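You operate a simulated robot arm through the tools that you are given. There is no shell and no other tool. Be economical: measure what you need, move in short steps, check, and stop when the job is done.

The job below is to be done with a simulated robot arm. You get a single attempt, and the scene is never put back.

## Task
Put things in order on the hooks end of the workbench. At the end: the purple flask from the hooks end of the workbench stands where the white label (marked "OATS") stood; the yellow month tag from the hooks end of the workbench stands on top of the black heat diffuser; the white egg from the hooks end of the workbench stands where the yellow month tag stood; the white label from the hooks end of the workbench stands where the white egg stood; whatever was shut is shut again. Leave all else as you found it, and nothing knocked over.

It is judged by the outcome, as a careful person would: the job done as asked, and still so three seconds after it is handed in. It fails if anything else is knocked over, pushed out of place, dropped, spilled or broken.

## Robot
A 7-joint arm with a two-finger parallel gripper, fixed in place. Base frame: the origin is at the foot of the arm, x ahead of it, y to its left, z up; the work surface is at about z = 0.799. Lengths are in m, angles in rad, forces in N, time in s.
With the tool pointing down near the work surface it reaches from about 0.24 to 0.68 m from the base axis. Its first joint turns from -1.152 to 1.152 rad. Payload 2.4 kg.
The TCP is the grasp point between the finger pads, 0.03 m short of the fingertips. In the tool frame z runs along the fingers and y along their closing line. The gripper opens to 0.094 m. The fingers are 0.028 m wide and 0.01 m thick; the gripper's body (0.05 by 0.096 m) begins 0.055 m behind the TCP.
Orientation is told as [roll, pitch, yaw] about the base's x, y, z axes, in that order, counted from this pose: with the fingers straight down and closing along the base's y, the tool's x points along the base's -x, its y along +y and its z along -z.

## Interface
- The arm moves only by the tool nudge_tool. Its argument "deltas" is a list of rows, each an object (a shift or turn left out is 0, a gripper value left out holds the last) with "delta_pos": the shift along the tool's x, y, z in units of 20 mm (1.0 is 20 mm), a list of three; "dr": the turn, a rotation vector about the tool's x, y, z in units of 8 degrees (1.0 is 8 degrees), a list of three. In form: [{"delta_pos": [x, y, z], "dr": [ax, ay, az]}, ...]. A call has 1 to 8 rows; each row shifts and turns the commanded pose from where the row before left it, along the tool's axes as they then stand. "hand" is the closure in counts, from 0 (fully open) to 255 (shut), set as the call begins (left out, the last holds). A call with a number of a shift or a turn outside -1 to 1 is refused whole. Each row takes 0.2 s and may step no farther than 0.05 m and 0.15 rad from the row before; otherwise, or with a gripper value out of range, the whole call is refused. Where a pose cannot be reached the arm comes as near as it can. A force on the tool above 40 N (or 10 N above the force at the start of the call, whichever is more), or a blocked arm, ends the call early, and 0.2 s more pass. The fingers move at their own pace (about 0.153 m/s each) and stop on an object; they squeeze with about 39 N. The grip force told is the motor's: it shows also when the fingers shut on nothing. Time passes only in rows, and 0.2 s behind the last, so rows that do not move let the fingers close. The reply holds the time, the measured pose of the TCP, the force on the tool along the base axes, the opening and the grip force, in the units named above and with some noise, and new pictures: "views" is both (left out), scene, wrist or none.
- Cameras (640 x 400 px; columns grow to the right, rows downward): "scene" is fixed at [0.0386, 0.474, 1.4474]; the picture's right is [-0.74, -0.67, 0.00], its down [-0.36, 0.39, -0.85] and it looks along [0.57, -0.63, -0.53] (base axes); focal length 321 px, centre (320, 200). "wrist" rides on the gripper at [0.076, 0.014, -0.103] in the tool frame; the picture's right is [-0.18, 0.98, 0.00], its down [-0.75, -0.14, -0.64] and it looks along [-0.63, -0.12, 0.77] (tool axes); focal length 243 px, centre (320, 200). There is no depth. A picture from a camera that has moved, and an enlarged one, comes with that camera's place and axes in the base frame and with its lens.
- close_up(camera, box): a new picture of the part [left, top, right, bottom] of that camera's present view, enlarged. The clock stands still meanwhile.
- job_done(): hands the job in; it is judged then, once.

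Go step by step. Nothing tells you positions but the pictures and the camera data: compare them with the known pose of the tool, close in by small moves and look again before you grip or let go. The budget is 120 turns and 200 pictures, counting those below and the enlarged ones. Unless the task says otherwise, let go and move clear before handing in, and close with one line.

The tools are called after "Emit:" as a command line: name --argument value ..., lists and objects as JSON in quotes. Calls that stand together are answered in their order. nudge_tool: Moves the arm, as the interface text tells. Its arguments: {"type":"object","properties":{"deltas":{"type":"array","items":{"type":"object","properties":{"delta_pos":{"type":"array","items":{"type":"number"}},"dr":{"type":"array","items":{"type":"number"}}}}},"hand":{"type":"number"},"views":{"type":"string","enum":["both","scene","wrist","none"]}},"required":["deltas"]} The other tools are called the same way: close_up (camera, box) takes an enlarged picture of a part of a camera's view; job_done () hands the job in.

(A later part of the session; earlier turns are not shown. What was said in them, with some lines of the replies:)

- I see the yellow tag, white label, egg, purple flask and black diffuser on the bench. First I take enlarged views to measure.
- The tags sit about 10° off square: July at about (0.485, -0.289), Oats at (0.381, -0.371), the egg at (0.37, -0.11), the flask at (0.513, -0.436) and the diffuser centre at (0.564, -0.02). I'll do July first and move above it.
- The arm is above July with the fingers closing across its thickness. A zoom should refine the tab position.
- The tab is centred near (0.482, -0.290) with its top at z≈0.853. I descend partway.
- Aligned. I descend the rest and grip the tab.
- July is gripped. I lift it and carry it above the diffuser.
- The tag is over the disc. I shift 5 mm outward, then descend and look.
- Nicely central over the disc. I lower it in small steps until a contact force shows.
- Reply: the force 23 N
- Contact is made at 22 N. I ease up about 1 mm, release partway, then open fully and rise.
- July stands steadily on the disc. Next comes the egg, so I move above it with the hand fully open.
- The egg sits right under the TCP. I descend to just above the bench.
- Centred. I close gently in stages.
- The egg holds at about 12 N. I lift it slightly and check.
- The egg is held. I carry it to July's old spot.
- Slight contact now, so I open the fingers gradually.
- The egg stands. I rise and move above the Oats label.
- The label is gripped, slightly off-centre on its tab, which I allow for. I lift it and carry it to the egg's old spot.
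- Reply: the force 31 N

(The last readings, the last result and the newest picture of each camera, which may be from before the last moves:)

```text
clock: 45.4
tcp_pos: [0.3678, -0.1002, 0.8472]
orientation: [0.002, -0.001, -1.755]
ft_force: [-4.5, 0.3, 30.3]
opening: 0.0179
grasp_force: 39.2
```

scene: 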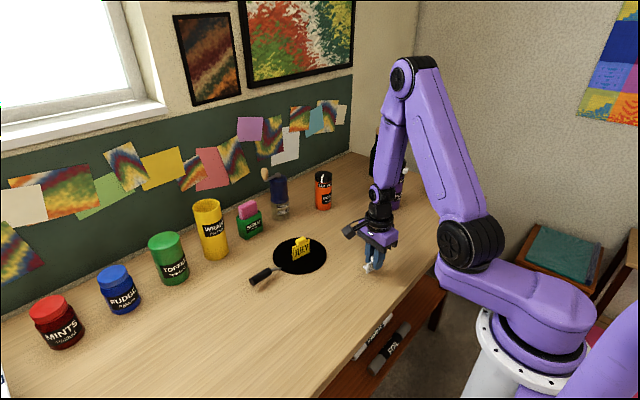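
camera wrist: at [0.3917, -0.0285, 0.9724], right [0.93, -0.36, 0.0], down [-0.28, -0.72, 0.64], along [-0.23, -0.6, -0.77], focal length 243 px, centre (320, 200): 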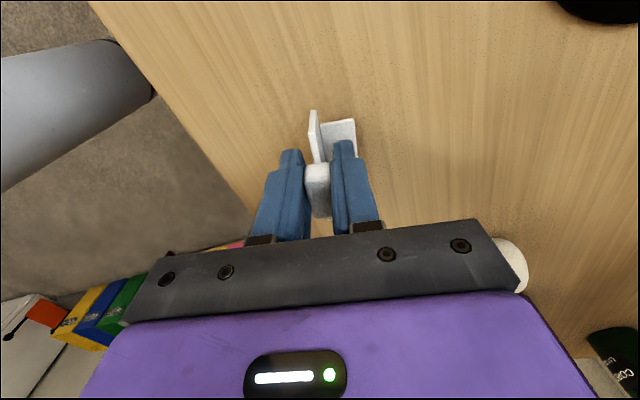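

In contact. I ease up, release and rise.

Emit:
nudge_tool --deltas '[{"delta_pos": [0, 0, -0.05]}, {}]' --views "none"

Emit:
nudge_tool --deltas '[{}, {}, {}]' --hand 100 --views "none"

Emit:
nudge_tool --deltas '[{"delta_pos": [0, 0, -0.5]}, {"delta_pos": [0, 0, -1]}, {"delta_pos": [0, 0, -1]}, {"delta_pos": [0, 0, -1]}, {"delta_pos": [0, 0, -1]}, {"delta_pos": [0, 0, -1]}, {}]' --hand 0

Emit:
close_up --camera "scene" --box '[330, 140, 460, 300]'

```text
clock: 46.0
tcp_pos: [0.3661, -0.0996, 0.8474]
orientation: [0.0, 0.0, -1.753]
ft_force: [0.5, -1.1, 1.3]
opening: 0.018
grasp_force: 38.8
```

```text
clock: 46.8
tcp_pos: [0.3673, -0.1002, 0.8469]
orientation: [0.0, 0.0, -1.752]
ft_force: [0.0, 0.1, -0.6]
opening: 0.057
grasp_force: 0.0
```

```text
clock: 48.4
tcp_pos: [0.3668, -0.0985, 0.9576]
orientation: [-0.001, 0.0, -1.753]
ft_force: [0.3, 0.0, -1.8]
opening: 0.0942
grasp_force: 0.2
camera wrist: at [0.3946, -0.0269, 1.0605], right [0.93, -0.36, 0.0], down [-0.28, -0.72, 0.64], along [-0.23, -0.6, -0.77], focal length 243 px, centre (320, 200)
```

scene: 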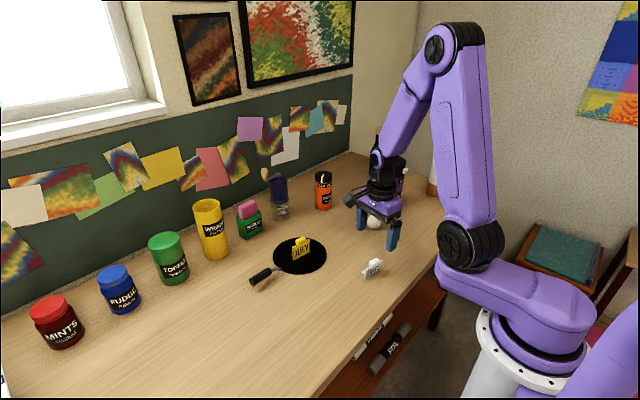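
wrist: 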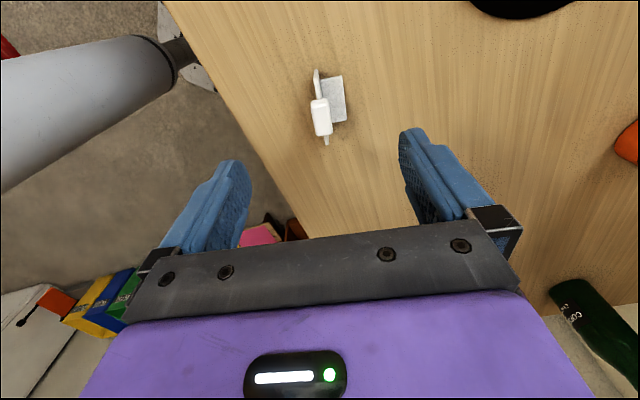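

```text
2.50 times, centred on (395, 220) of scene
camera zoom: at [0.0386, 0.474, 1.4474], right [-0.74, -0.67, 0.0], down [-0.36, 0.39, -0.85], along [0.57, -0.63, -0.53], focal length 803 px, centre (132, 150)
```

zoom: 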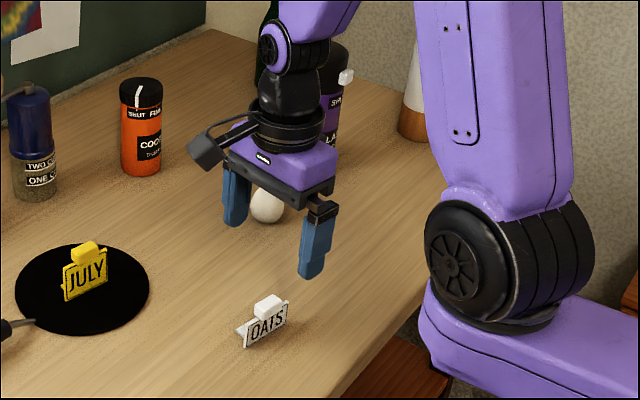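

Oats stands well. Next is the flask, which I want to grip by its body from the side, away from the lid and its white button. I move to a high free spot and turn the tool so the camera ends on top.

Emit:
nudge_tool --deltas '[{"delta_pos": [0, 0, -1]}, {"delta_pos": [-0.9, 0.3, -1]}, {"delta_pos": [-1, 0.34, -1]}, {"delta_pos": [-1, 0.34, -1]}, {"delta_pos": [-1, 0.34, -1]}, {"delta_pos": [-1, 0.34, 0]}, {"delta_pos": [-1, 0.34, 0]}, {"delta_pos": [-1, 0.34, 0]}]' --views "none"

Emit:
nudge_tool --deltas '[{"delta_pos": [-1, 0.34, 0], "dr": [0, 0, 0]}, {"delta_pos": [-1, 0.34, 0]}, {"delta_pos": [-1, 0.34, 0]}, {"delta_pos": [-1, 0.34, 0]}, {"dr": [0, 0, 1]}, {"dr": [0, 0, 1]}, {"dr": [0, 0, 1]}, {"dr": [0, 0, 1]}]' --views "none"

Emit:
nudge_tool --deltas '[{"dr": [0, 0, 1]}, {"dr": [0, 0, 1]}, {"dr": [0, 0, 1]}, {"dr": [0, 0, 1]}, {"dr": [0, 0, 1]}, {"dr": [0, 0, 1]}, {}]'

```text
clock: 50.2
tcp_pos: [0.3882, -0.2436, 1.057]
orientation: [0.0, -0.001, -1.751]
ft_force: [-0.1, 0.4, 1.0]
opening: 0.0939
grasp_force: 0.0
```

```text
clock: 52.0
tcp_pos: [0.4001, -0.3287, 1.0559]
orientation: [0.001, 0.002, -2.315]
ft_force: [-0.5, -0.2, 0.2]
opening: 0.0942
grasp_force: 0.0
```

```text
clock: 53.6
tcp_pos: [0.4, -0.3293, 1.0556]
orientation: [0.0, 0.001, 3.13]
ft_force: [-0.2, 0.1, -0.3]
opening: 0.0939
grasp_force: 0.1
camera wrist: at [0.4761, -0.3434, 1.1604], right [-0.19, -0.98, 0.0], down [-0.75, 0.15, 0.64], along [-0.63, 0.12, -0.77], focal length 243 px, centre (320, 200)
```

scene: 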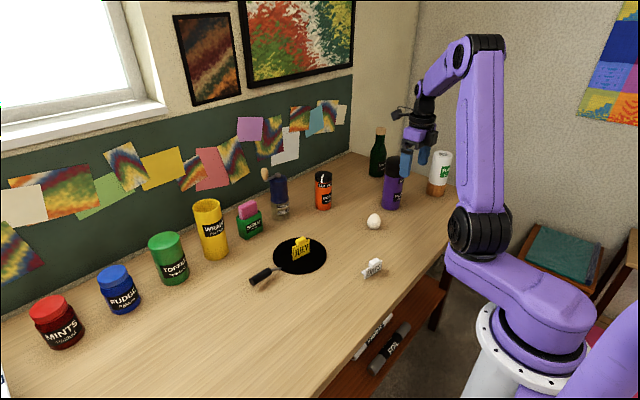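
wrist: 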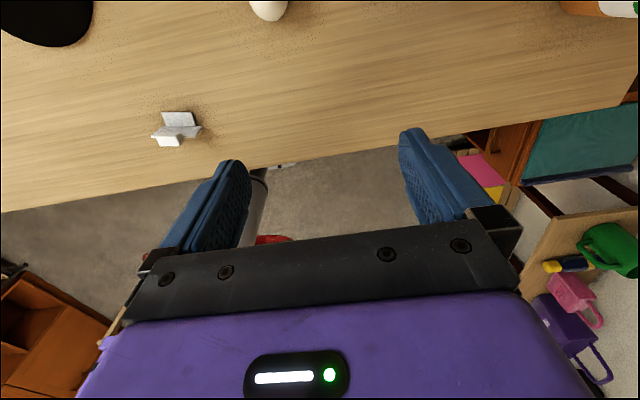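

The turn works. I add a bit more yaw, then tilt the fingers up toward horizontal.

Emit:
nudge_tool --deltas '[{"dr": [0, 0, 1]}, {"dr": [0, 0, 1]}, {"dr": [0, 0, 1]}, {"dr": [0, 0, 0.5]}, {"dr": [0, 1, 0]}, {"dr": [0, 1, 0]}, {"dr": [0, 1, 0]}, {"dr": [0, 1, 0]}]'

```text
clock: 55.4
tcp_pos: [0.4002, -0.3274, 1.0566]
orientation: [0.003, 0.56, 2.646]
ft_force: [0.3, -0.5, 0.4]
opening: 0.0942
grasp_force: 0.0
camera wrist: at [0.4017, -0.345, 1.1859], right [-0.61, -0.79, -0.1], down [-0.79, 0.59, 0.14], along [-0.06, 0.16, -0.99], focal length 243 px, centre (320, 200)
```

scene: 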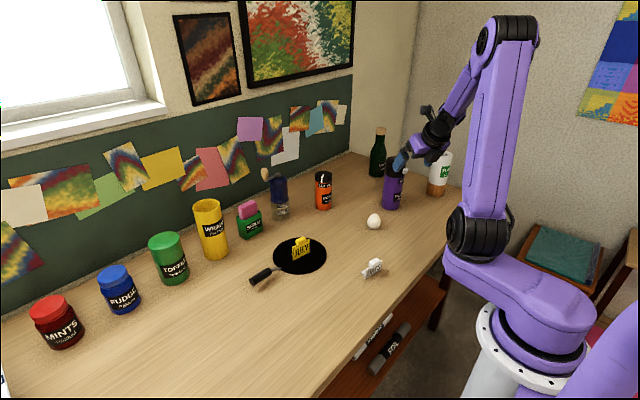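
wrist: 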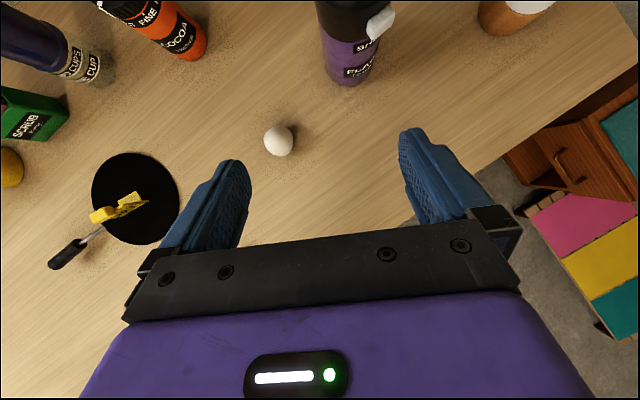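

The camera is rising as wanted and everything is in view. I continue tilting.

Emit:
nudge_tool --deltas '[{"dr": [0, 1, 0]}, {"dr": [0, 1, 0]}, {"dr": [0, 1, 0]}, {"dr": [0, 1, 0]}, {"dr": [0, 1, 0]}, {}]'

```text
clock: 56.8
tcp_pos: [0.3995, -0.3287, 1.0561]
orientation: [0.0, 1.258, 2.647]
ft_force: [-0.4, 0.5, 0.2]
opening: 0.0939
grasp_force: 0.1
camera wrist: at [0.3277, -0.3051, 1.1619], right [-0.52, -0.84, -0.17], down [-0.67, 0.53, -0.52], along [0.53, -0.15, -0.84], focal length 243 px, centre (320, 200)
```

scene: 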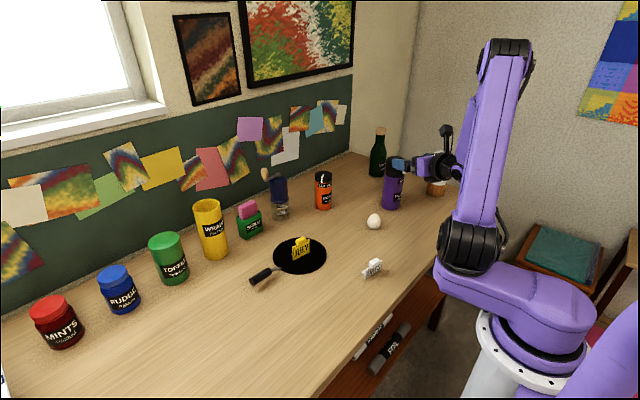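
wrist: 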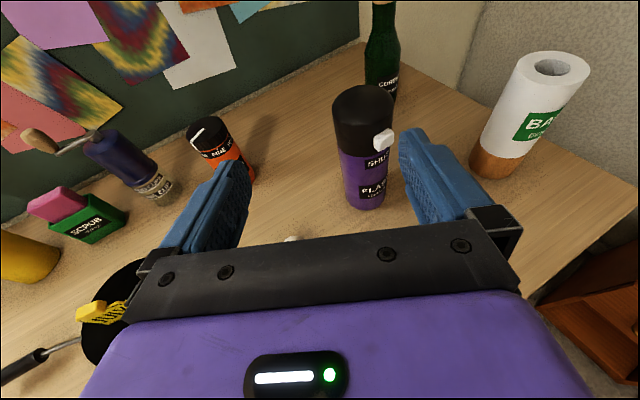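

Tilted to 72°. I zoom in for precise measurement of the flask.

Emit:
close_up --camera "wrist" --box '[290, 60, 450, 240]'

```text
2.22 times, centred on (370, 150) of wrist
camera zoom: at [0.3277, -0.3051, 1.1619], right [-0.52, -0.84, -0.17], down [-0.67, 0.53, -0.52], along [0.53, -0.15, -0.84], focal length 539 px, centre (209, 311)
```

zoom: 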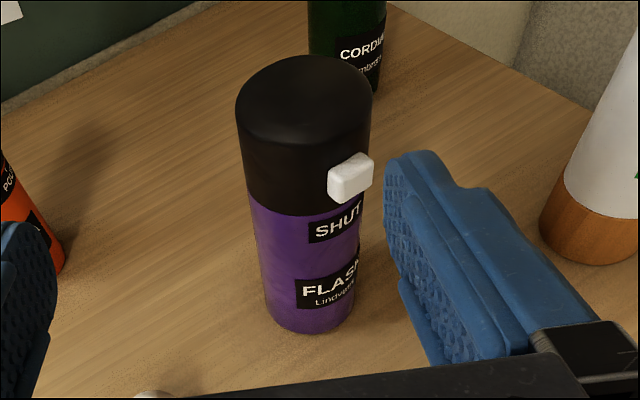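

The flask axis is about (0.515, -0.439). I go nearly horizontal and lower to a pre-grasp pose about 0.13 m short of it.

Emit:
nudge_tool --deltas '[{"dr": [0, 0.9, 0]}, {"dr": [0, 0.85, 0]}, {"delta_pos": [0, 0.7, 0.6]}, {"delta_pos": [0, 0.7, 0.6]}, {"delta_pos": [-1, 0.7, 0.3]}, {"delta_pos": [-1, 0, 0.1]}, {"delta_pos": [-1, 0, 0.1]}, {"delta_pos": [-1, 0, 0.1]}]'

```text
clock: 58.6
tcp_pos: [0.406, -0.3792, 0.9743]
orientation: [0.001, 1.501, 2.646]
ft_force: [0.9, 0.4, 0.8]
opening: 0.0939
grasp_force: 0.0
camera wrist: at [0.3145, -0.3456, 1.0589], right [-0.48, -0.86, -0.18], down [-0.54, 0.45, -0.71], along [0.69, -0.24, -0.68], focal length 243 px, centre (320, 200)
```

scene: 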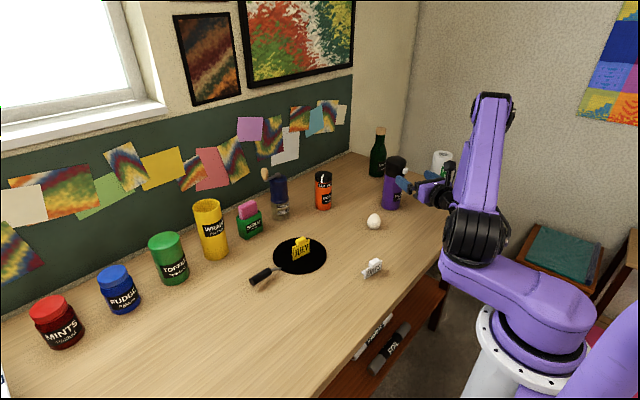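
wrist: 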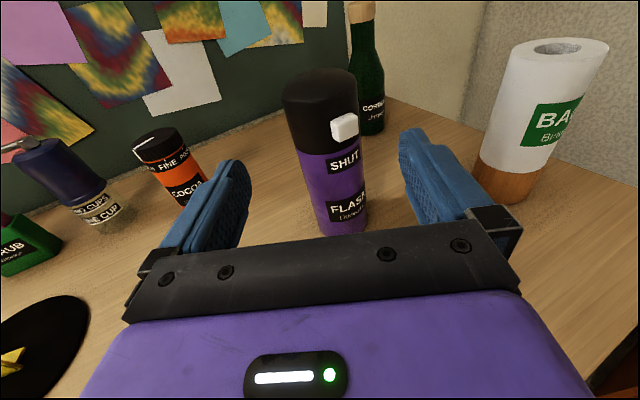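

Emit:
nudge_tool --deltas '[{"delta_pos": [-1, 0, 0.05]}, {"delta_pos": [-1, 0, 0.05]}, {"delta_pos": [-1, 0, 0.05]}, {"delta_pos": [-1, 0, 0.05]}, {"delta_pos": [-1, 0, 0.05]}, {"delta_pos": [-0.3, 0, 0]}, {}]'

Emit:
close_up --camera "scene" --box '[350, 130, 480, 230]'

```text
clock: 60.2
tcp_pos: [0.4049, -0.3782, 0.8674]
orientation: [0.004, 1.5, 2.65]
ft_force: [-0.1, 0.5, 0.0]
opening: 0.0942
grasp_force: 0.1
camera wrist: at [0.3132, -0.3443, 0.9525], right [-0.48, -0.86, -0.18], down [-0.54, 0.45, -0.71], along [0.69, -0.24, -0.68], focal length 243 px, centre (320, 200)
```

scene: 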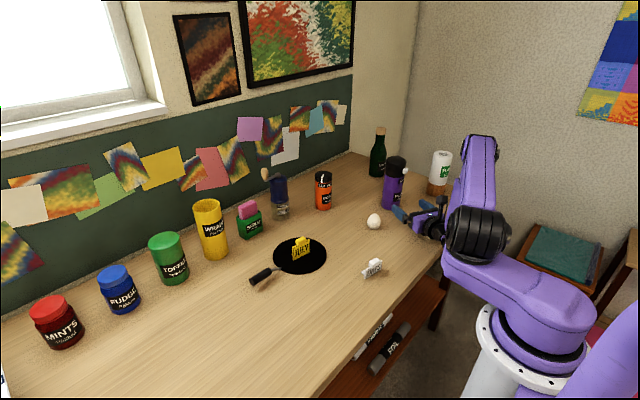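
wrist: 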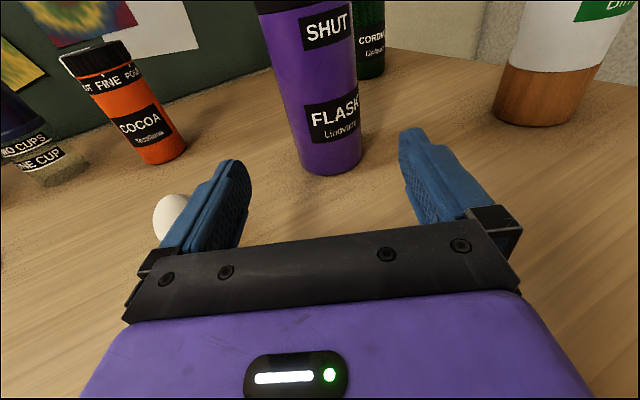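

```text
4.00 times, centred on (415, 180) of scene
camera zoom: at [0.0386, 0.474, 1.4474], right [-0.74, -0.67, 0.0], down [-0.36, 0.39, -0.85], along [0.57, -0.63, -0.53], focal length 1285 px, centre (-60, 280)
```

zoom: 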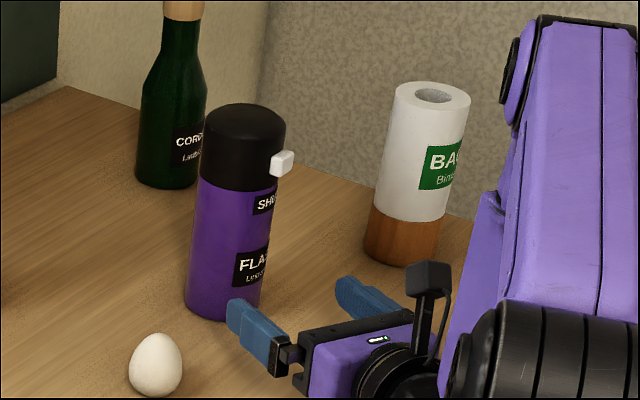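

Aligned to about 2 mm laterally. I advance partway.

Emit:
nudge_tool --deltas '[{"delta_pos": [0.07, 0.1, 1]}, {"delta_pos": [0.07, 0, 1]}, {"delta_pos": [0.07, 0, 1]}, {"delta_pos": [0.035, 0, 0.5]}, {}]'

Emit:
close_up --camera "scene" --box '[350, 130, 480, 230]'

```text
clock: 61.4
tcp_pos: [0.4655, -0.4137, 0.868]
orientation: [0.003, 1.501, 2.646]
ft_force: [-0.1, 0.3, 0.1]
opening: 0.0938
grasp_force: 0.1
camera wrist: at [0.3732, -0.3802, 0.9525], right [-0.48, -0.86, -0.18], down [-0.54, 0.45, -0.71], along [0.69, -0.24, -0.68], focal length 243 px, centre (320, 200)
```

scene: 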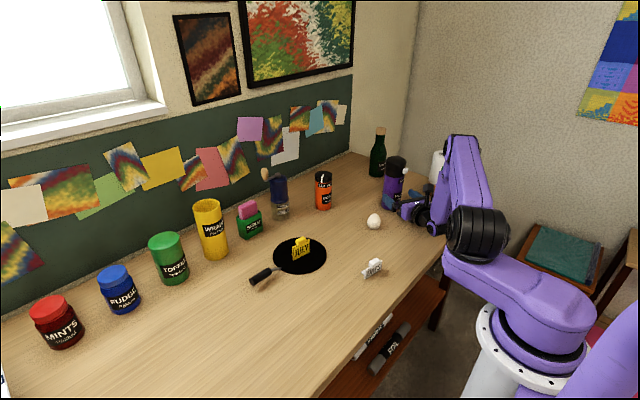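
wrist: 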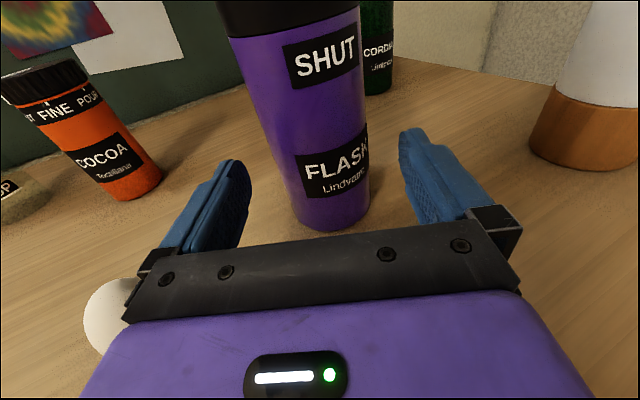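

```text
4.00 times, centred on (415, 180) of scene
camera zoom: at [0.0386, 0.474, 1.4474], right [-0.74, -0.67, 0.0], down [-0.36, 0.39, -0.85], along [0.57, -0.63, -0.53], focal length 1285 px, centre (-60, 280)
```

zoom: 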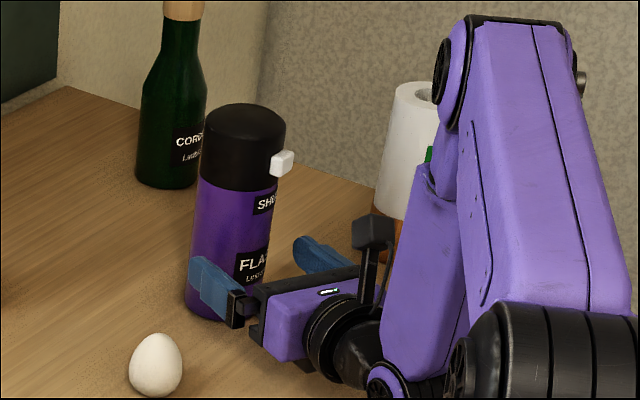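

Nearly centred, with the camera staying clear of the button. I advance the remaining ~5 cm.

Emit:
nudge_tool --deltas '[{"delta_pos": [0.07, -0.1, 0.9]}, {"delta_pos": [0.07, 0, 0.9]}, {"delta_pos": [0.05, 0, 0.6]}, {}]'

Emit:
close_up --camera "scene" --box '[350, 130, 480, 230]'

```text
clock: 62.4
tcp_pos: [0.5087, -0.4354, 0.8686]
orientation: [-0.002, 1.5, 2.645]
ft_force: [0.3, -0.4, -0.6]
opening: 0.0942
grasp_force: 0.1
camera wrist: at [0.417, -0.4008, 0.9536], right [-0.48, -0.86, -0.18], down [-0.54, 0.45, -0.71], along [0.69, -0.24, -0.68], focal length 243 px, centre (320, 200)
```

scene: 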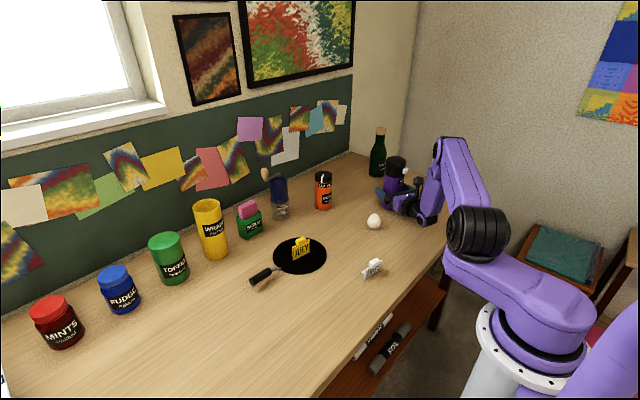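
wrist: 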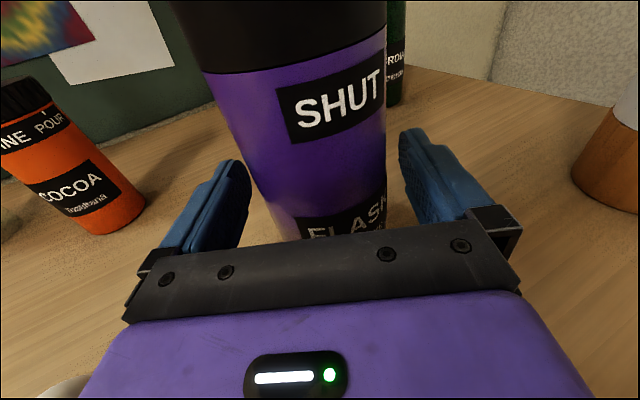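

```text
4.00 times, centred on (415, 180) of scene
camera zoom: at [0.0386, 0.474, 1.4474], right [-0.74, -0.67, 0.0], down [-0.36, 0.39, -0.85], along [0.57, -0.63, -0.53], focal length 1285 px, centre (-60, 280)
```

zoom: 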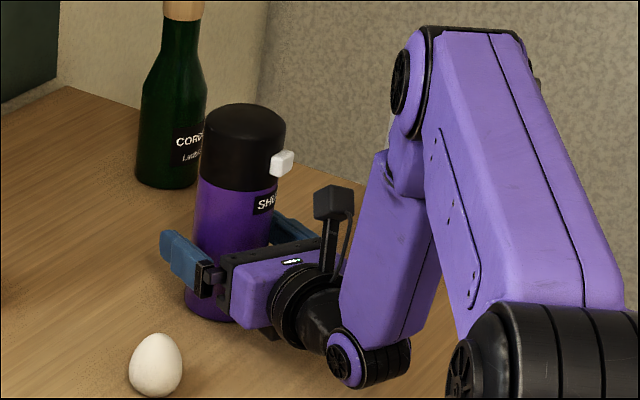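

Centred on the body. I close.

Emit:
nudge_tool --deltas '[{}, {}]' --hand 70 --views "none"

Emit:
nudge_tool --deltas '[{}, {}, {}]' --hand 140

```text
clock: 63.0
tcp_pos: [0.5082, -0.4349, 0.8691]
orientation: [0.002, 1.501, 2.646]
ft_force: [0.6, -2.0, 0.0]
opening: 0.0702
grasp_force: 38.9
```

```text
clock: 63.8
tcp_pos: [0.5077, -0.4354, 0.8695]
orientation: [0.002, 1.501, 2.644]
ft_force: [-0.9, -2.4, 1.0]
opening: 0.0704
grasp_force: 39.8
camera wrist: at [0.4167, -0.4009, 0.9536], right [-0.48, -0.86, -0.18], down [-0.54, 0.45, -0.71], along [0.69, -0.24, -0.68], focal length 243 px, centre (320, 200)
```

scene: 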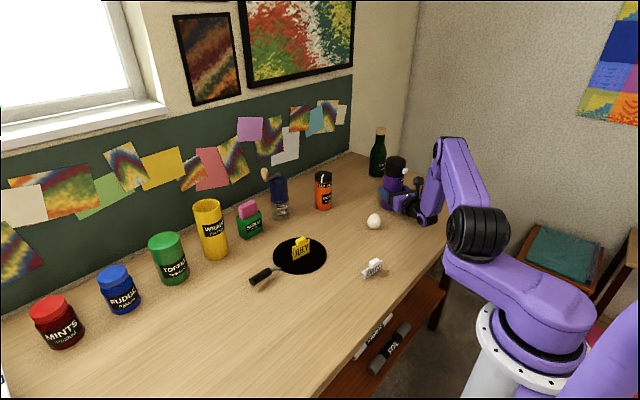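
wrist: 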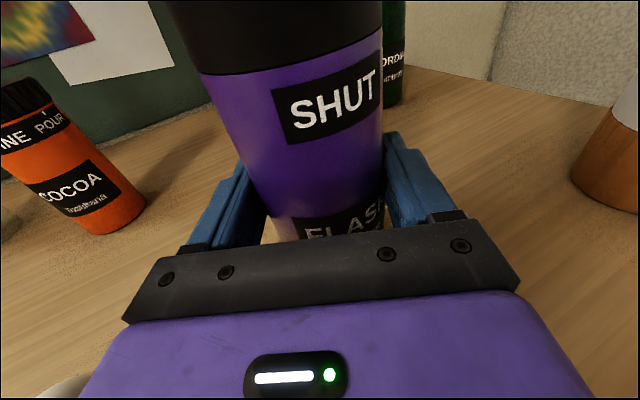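

Gripped at 39 N around the body. I lift 25 mm and check.

Emit:
nudge_tool --deltas '[{"delta_pos": [0.25, 0, 0]}, {"delta_pos": [0.5, 0, 0]}, {"delta_pos": [0.5, 0, 0]}, {}]'

Emit:
close_up --camera "scene" --box '[350, 130, 480, 230]'

```text
clock: 64.8
tcp_pos: [0.5104, -0.4348, 0.8941]
orientation: [-0.007, 1.499, 2.639]
ft_force: [0.4, 0.0, -2.6]
opening: 0.0699
grasp_force: 39.3
camera wrist: at [0.4182, -0.4009, 0.9784], right [-0.48, -0.86, -0.18], down [-0.54, 0.45, -0.71], along [0.69, -0.24, -0.68], focal length 243 px, centre (320, 200)
```

scene: 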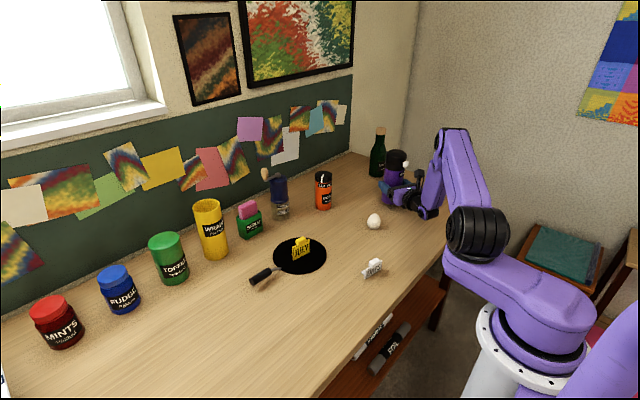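
wrist: 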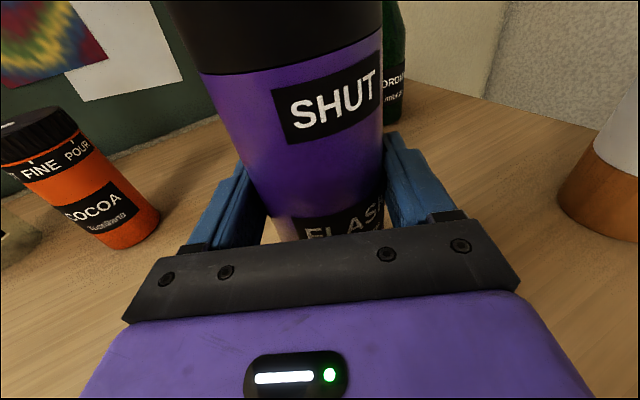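

```text
4.00 times, centred on (415, 180) of scene
camera zoom: at [0.0387, 0.474, 1.4474], right [-0.74, -0.67, 0.0], down [-0.36, 0.39, -0.85], along [0.57, -0.63, -0.53], focal length 1285 px, centre (-60, 280)
```

zoom: 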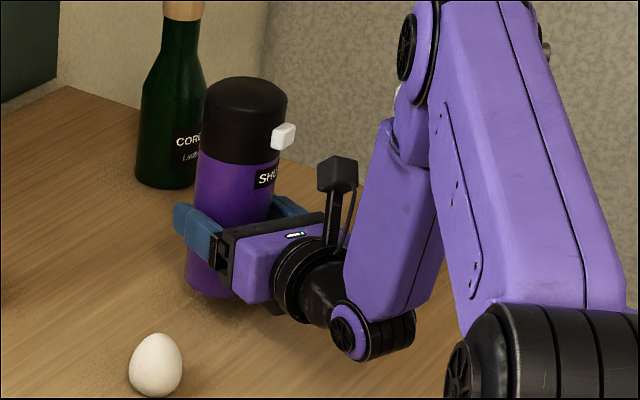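

Lifted cleanly and upright. I draw it back along the approach line to the label's old spot.

Emit:
nudge_tool --deltas '[{"delta_pos": [-0.03, 0, -0.5]}, {"delta_pos": [-0.06, 0, -0.9]}, {"delta_pos": [-0.07, 0, -1]}, {"delta_pos": [-0.07, 0, -1]}, {"delta_pos": [-0.07, 0, -1]}, {"delta_pos": [-0.07, 0, -1]}, {"delta_pos": [-0.05, 0, -0.8]}, {}]'

```text
clock: 66.6
tcp_pos: [0.4016, -0.376, 0.8946]
orientation: [0.001, 1.5, 2.645]
ft_force: [-0.1, -0.5, -3.5]
opening: 0.0699
grasp_force: 39.3
camera wrist: at [0.3089, -0.3426, 0.9785], right [-0.48, -0.86, -0.18], down [-0.54, 0.45, -0.71], along [0.69, -0.24, -0.68], focal length 243 px, centre (320, 200)
```

scene: 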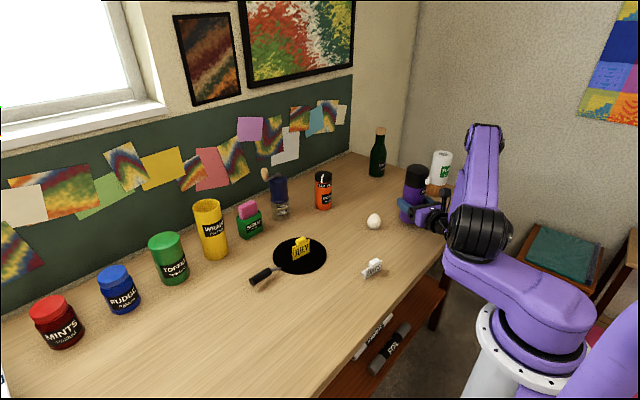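
wrist: 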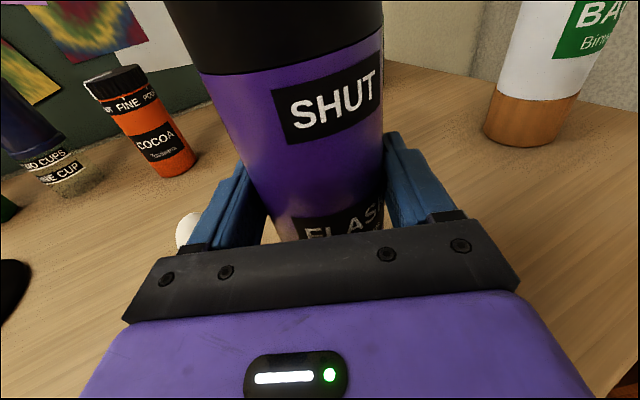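

Emit:
nudge_tool --deltas '[{"delta_pos": [-0.05, 0, -0.7]}, {"delta_pos": [-0.05, 0, -0.7]}, {}]'

Emit:
close_up --camera "scene" --box '[350, 130, 480, 280]'

```text
clock: 67.4
tcp_pos: [0.3755, -0.3624, 0.894]
orientation: [-0.004, 1.501, 2.642]
ft_force: [0.2, -0.4, -3.7]
opening: 0.0699
grasp_force: 39.0
camera wrist: at [0.2842, -0.3292, 0.9787], right [-0.48, -0.86, -0.18], down [-0.54, 0.45, -0.71], along [0.69, -0.24, -0.68], focal length 243 px, centre (320, 200)
```

scene: 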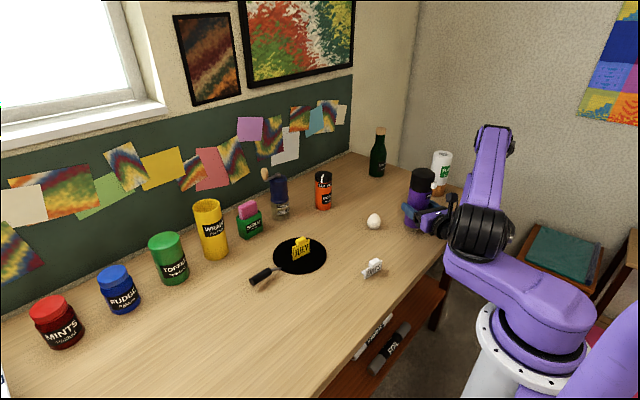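
wrist: 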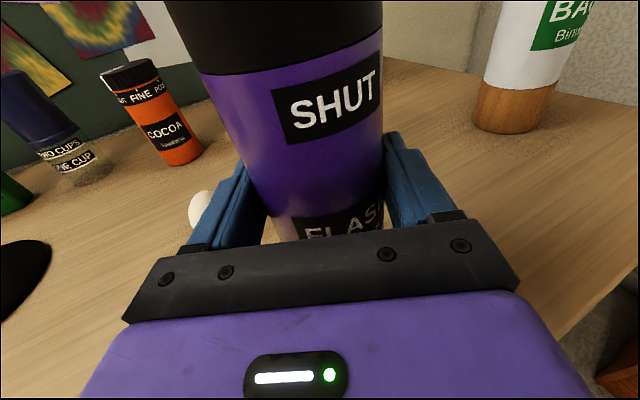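

```text
2.67 times, centred on (415, 205) of scene
camera zoom: at [0.0387, 0.474, 1.4474], right [-0.74, -0.67, 0.0], down [-0.36, 0.39, -0.85], along [0.57, -0.63, -0.53], focal length 857 px, centre (67, 187)
```

zoom: 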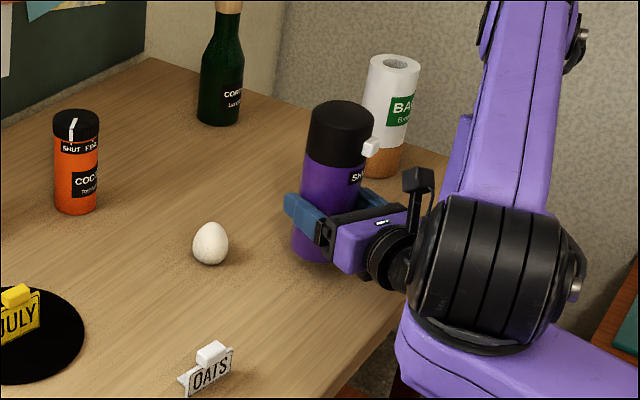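

Position matches the label's old spot. I lower it gently to the bench.

Emit:
nudge_tool --deltas '[{"delta_pos": [-0.5, 0, 0]}, {"delta_pos": [-0.5, 0, 0]}, {"delta_pos": [-0.1, 0, 0]}, {}]' --views "none"

Emit:
nudge_tool --deltas '[{"delta_pos": [-0.06, 0, 0]}, {}]' --views "none"

Emit:
nudge_tool --deltas '[{"delta_pos": [-0.05, 0, 0]}, {}]'

```text
clock: 68.4
tcp_pos: [0.3757, -0.3623, 0.8725]
orientation: [0.003, 1.501, 2.65]
ft_force: [-1.0, 1.7, -2.5]
opening: 0.0703
grasp_force: 38.6
```

```text
clock: 69.0
tcp_pos: [0.3743, -0.3627, 0.8719]
orientation: [0.001, 1.502, 2.646]
ft_force: [-0.7, -0.3, -3.4]
opening: 0.0697
grasp_force: 38.3
```

```text
clock: 69.6
tcp_pos: [0.3737, -0.3614, 0.8702]
orientation: [0.0, 1.501, 2.645]
ft_force: [-0.3, -0.1, -3.0]
opening: 0.0695
grasp_force: 39.2
camera wrist: at [0.2828, -0.3286, 0.9544], right [-0.48, -0.86, -0.18], down [-0.54, 0.45, -0.71], along [0.69, -0.24, -0.68], focal length 243 px, centre (320, 200)
```

scene: 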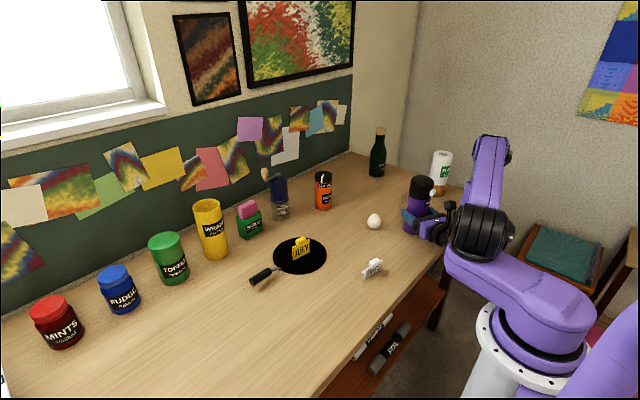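
wrist: 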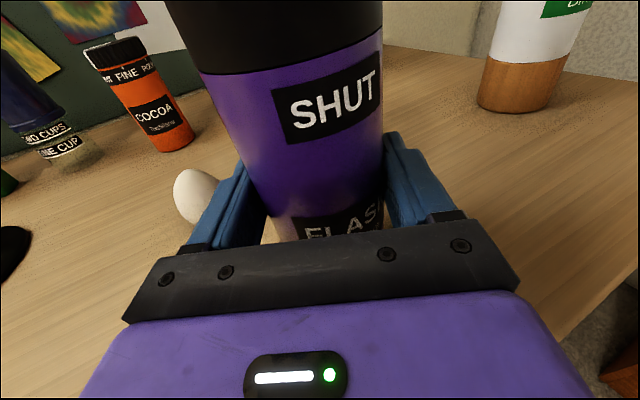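

Emit:
nudge_tool --deltas '[{"delta_pos": [-0.04, 0, 0.1]}, {}]' --views "none"

Emit:
nudge_tool --deltas '[{"delta_pos": [-0.04, 0, 0]}, {}]' --views "none"

```text
clock: 70.2
tcp_pos: [0.3771, -0.3641, 0.8701]
orientation: [0.011, 1.503, 2.657]
ft_force: [-1.5, 1.8, 3.3]
opening: 0.0699
grasp_force: 39.3
```

```text
clock: 70.8
tcp_pos: [0.3759, -0.3642, 0.8685]
orientation: [0.017, 1.504, 2.663]
ft_force: [-2.3, 4.0, 13.5]
opening: 0.0697
grasp_force: 39.0
```

The flask is on the bench. I ease up slightly and release.

Emit:
nudge_tool --deltas '[{"delta_pos": [0.04, 0, 0]}, {}]' --views "none"

Emit:
nudge_tool --deltas '[{}, {}]' --hand 55 --views "none"

Emit:
nudge_tool --deltas '[{}, {}]' --hand 0

```text
clock: 71.4
tcp_pos: [0.3757, -0.3639, 0.8684]
orientation: [0.016, 1.503, 2.662]
ft_force: [2.4, -1.8, 7.6]
opening: 0.0699
grasp_force: 39.4
```

```text
clock: 72.0
tcp_pos: [0.3763, -0.3627, 0.8691]
orientation: [-0.008, 1.5, 2.638]
ft_force: [-0.1, 0.8, -0.4]
opening: 0.0737
grasp_force: 0.1
```

```text
clock: 72.6
tcp_pos: [0.3766, -0.3634, 0.8698]
orientation: [0.0, 1.5, 2.646]
ft_force: [-0.1, -0.2, 0.1]
opening: 0.0939
grasp_force: 0.1
camera wrist: at [0.2843, -0.3295, 0.9535], right [-0.48, -0.86, -0.18], down [-0.54, 0.45, -0.71], along [0.69, -0.24, -0.68], focal length 243 px, centre (320, 200)
```

scene: 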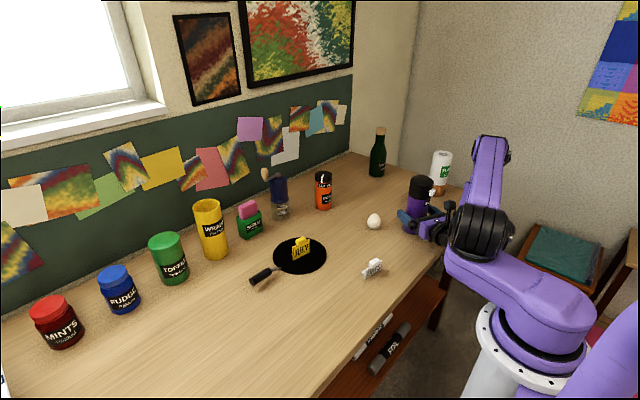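
wrist: 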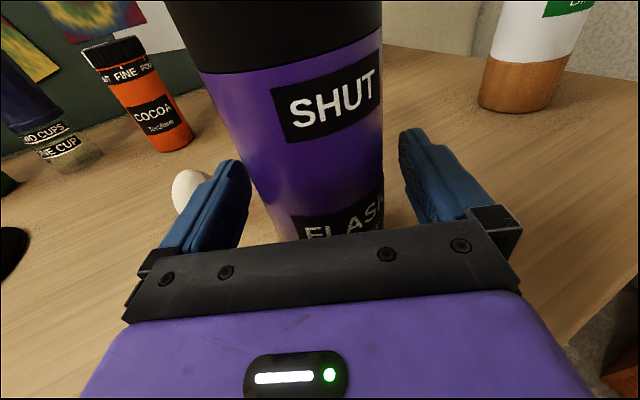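

The flask stands freely. I retreat backwards in short steps.

Emit:
nudge_tool --deltas '[{"delta_pos": [-0.035, 0, -0.5]}, {"delta_pos": [-0.035, 0, -0.5]}, {"delta_pos": [-0.035, 0, -0.5]}, {}]'

```text
clock: 73.6
tcp_pos: [0.3501, -0.3485, 0.8684]
orientation: [0.0, 1.501, 2.643]
ft_force: [-0.3, -1.2, -0.1]
opening: 0.0938
grasp_force: 0.0
camera wrist: at [0.258, -0.315, 0.9531], right [-0.48, -0.86, -0.18], down [-0.54, 0.45, -0.71], along [0.69, -0.24, -0.68], focal length 243 px, centre (320, 200)
```

scene: 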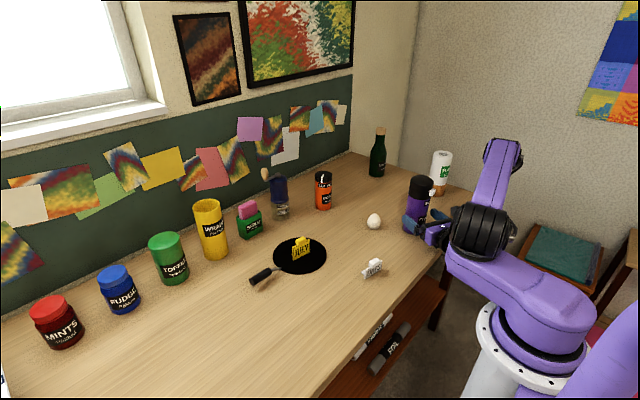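
wrist: 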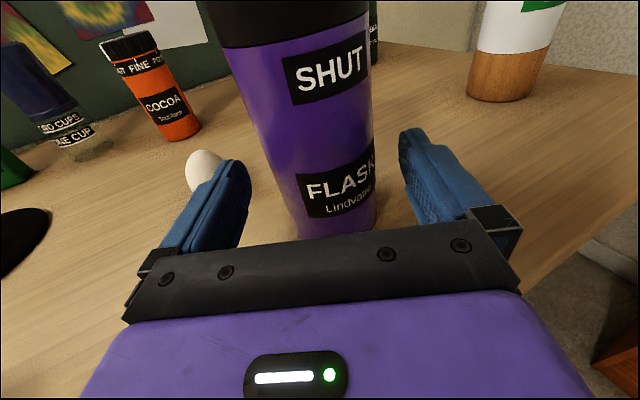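

Tracking well. I continue back.

Emit:
nudge_tool --deltas '[{"delta_pos": [-0.035, 0, -0.5]}, {"delta_pos": [-0.035, 0, -0.5]}, {"delta_pos": [-0.035, 0, -0.5]}, {}]'

```text
clock: 74.6
tcp_pos: [0.323, -0.3349, 0.8685]
orientation: [0.001, 1.501, 2.644]
ft_force: [0.2, 1.0, 0.3]
opening: 0.094
grasp_force: 0.0
camera wrist: at [0.2306, -0.3007, 0.953], right [-0.48, -0.86, -0.18], down [-0.54, 0.45, -0.71], along [0.69, -0.24, -0.68], focal length 243 px, centre (320, 200)
```

scene: 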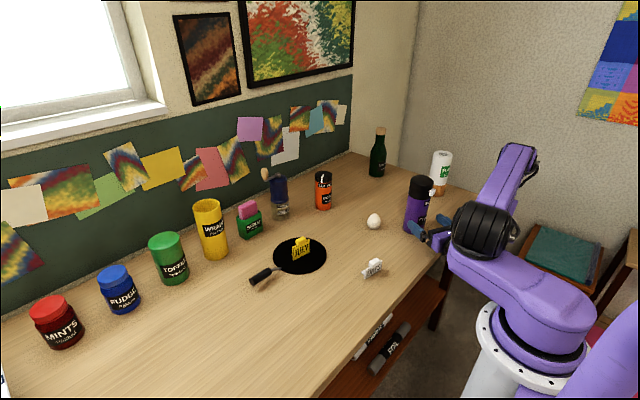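
wrist: 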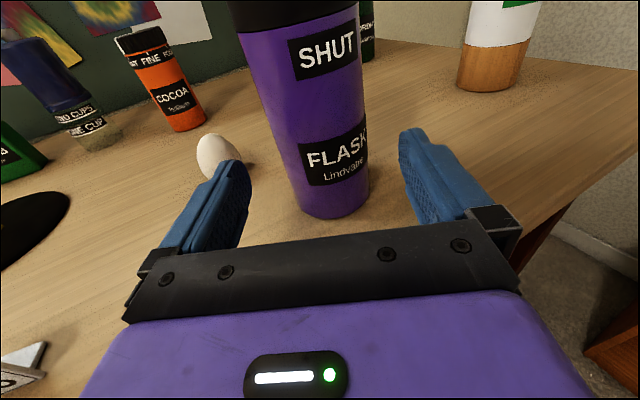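

Emit:
nudge_tool --deltas '[{"delta_pos": [-0.035, 0, -0.5]}, {"delta_pos": [-0.035, 0, -0.5]}, {"delta_pos": [0.3, 0, -0.4]}, {"delta_pos": [1, 0, 0]}, {"delta_pos": [1, 0, 0]}, {"delta_pos": [1, 0, 0]}, {"delta_pos": [1, 0, 0]}, {}]'

Emit:
close_up --camera "scene" --box '[240, 130, 480, 290]'

```text
clock: 76.4
tcp_pos: [0.3039, -0.3233, 0.9553]
orientation: [-0.005, 1.502, 2.641]
ft_force: [0.1, -0.5, -0.2]
opening: 0.094
grasp_force: 0.0
camera wrist: at [0.2118, -0.2894, 1.0403], right [-0.48, -0.86, -0.18], down [-0.54, 0.45, -0.71], along [0.69, -0.24, -0.68], focal length 243 px, centre (320, 200)
```

scene: 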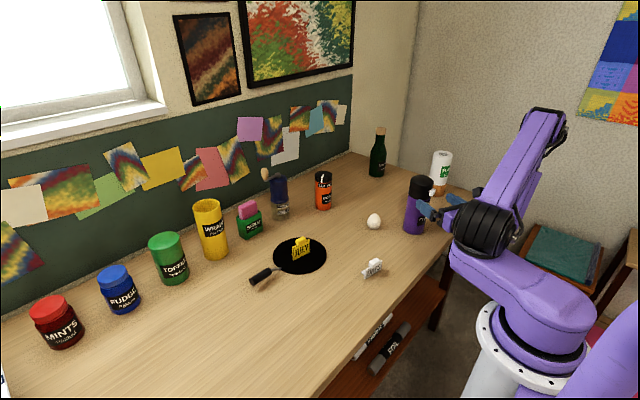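
wrist: 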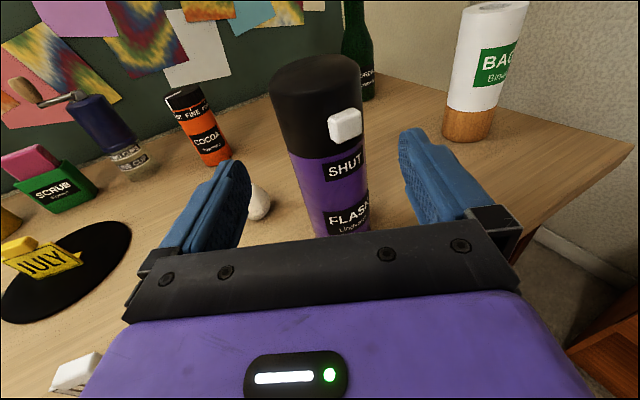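

```text
2.50 times, centred on (360, 210) of scene
camera zoom: at [0.0386, 0.474, 1.4474], right [-0.74, -0.67, 0.0], down [-0.36, 0.39, -0.85], along [0.57, -0.63, -0.53], focal length 803 px, centre (220, 175)
```

zoom: 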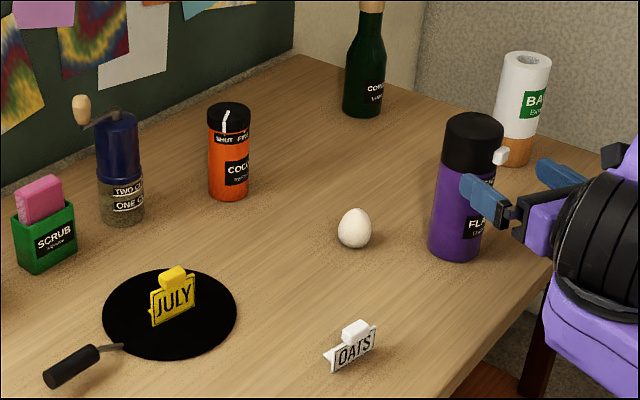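

All four items stand in place and upright. I rise a bit more to be well clear.

Emit:
nudge_tool --deltas '[{"delta_pos": [1, 0, 0]}, {"delta_pos": [1, 0, 0]}, {"delta_pos": [1, 0, 0]}, {"delta_pos": [1, 0, 0]}, {"delta_pos": [1, 0, 0]}, {}]'

```text
clock: 77.8
tcp_pos: [0.3095, -0.3272, 1.0562]
orientation: [-0.007, 1.502, 2.638]
ft_force: [-0.1, -0.3, -0.2]
opening: 0.0941
grasp_force: 0.0
camera wrist: at [0.2189, -0.2934, 1.1404], right [-0.48, -0.86, -0.18], down [-0.54, 0.45, -0.71], along [0.69, -0.24, -0.68], focal length 243 px, centre (320, 200)
```

scene: 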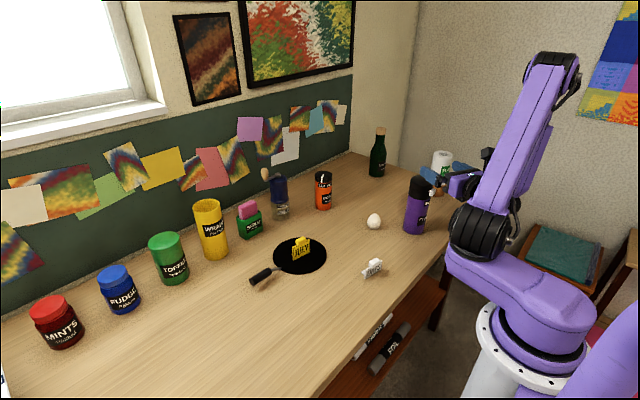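
wrist: 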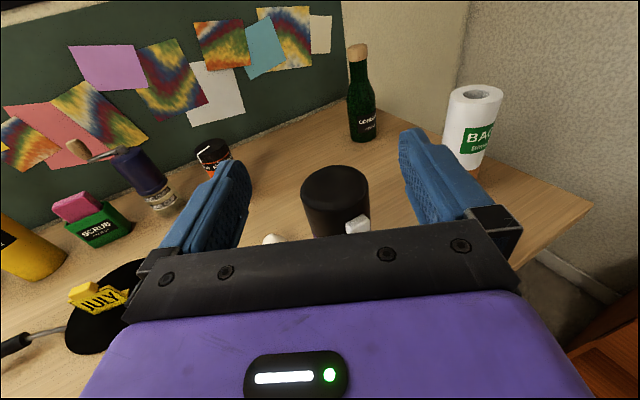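

The arm is clear, everything is standing and the flask is still shut, so I hand in the job.

Emit:
job_done

```text
The job is handed in.
```

The job is handed in: the month tag stands on the heat diffuser, and the egg, label and still-shut flask stand at the spots you named, to within roughly a centimetre going by the pictures; nothing was knocked over.
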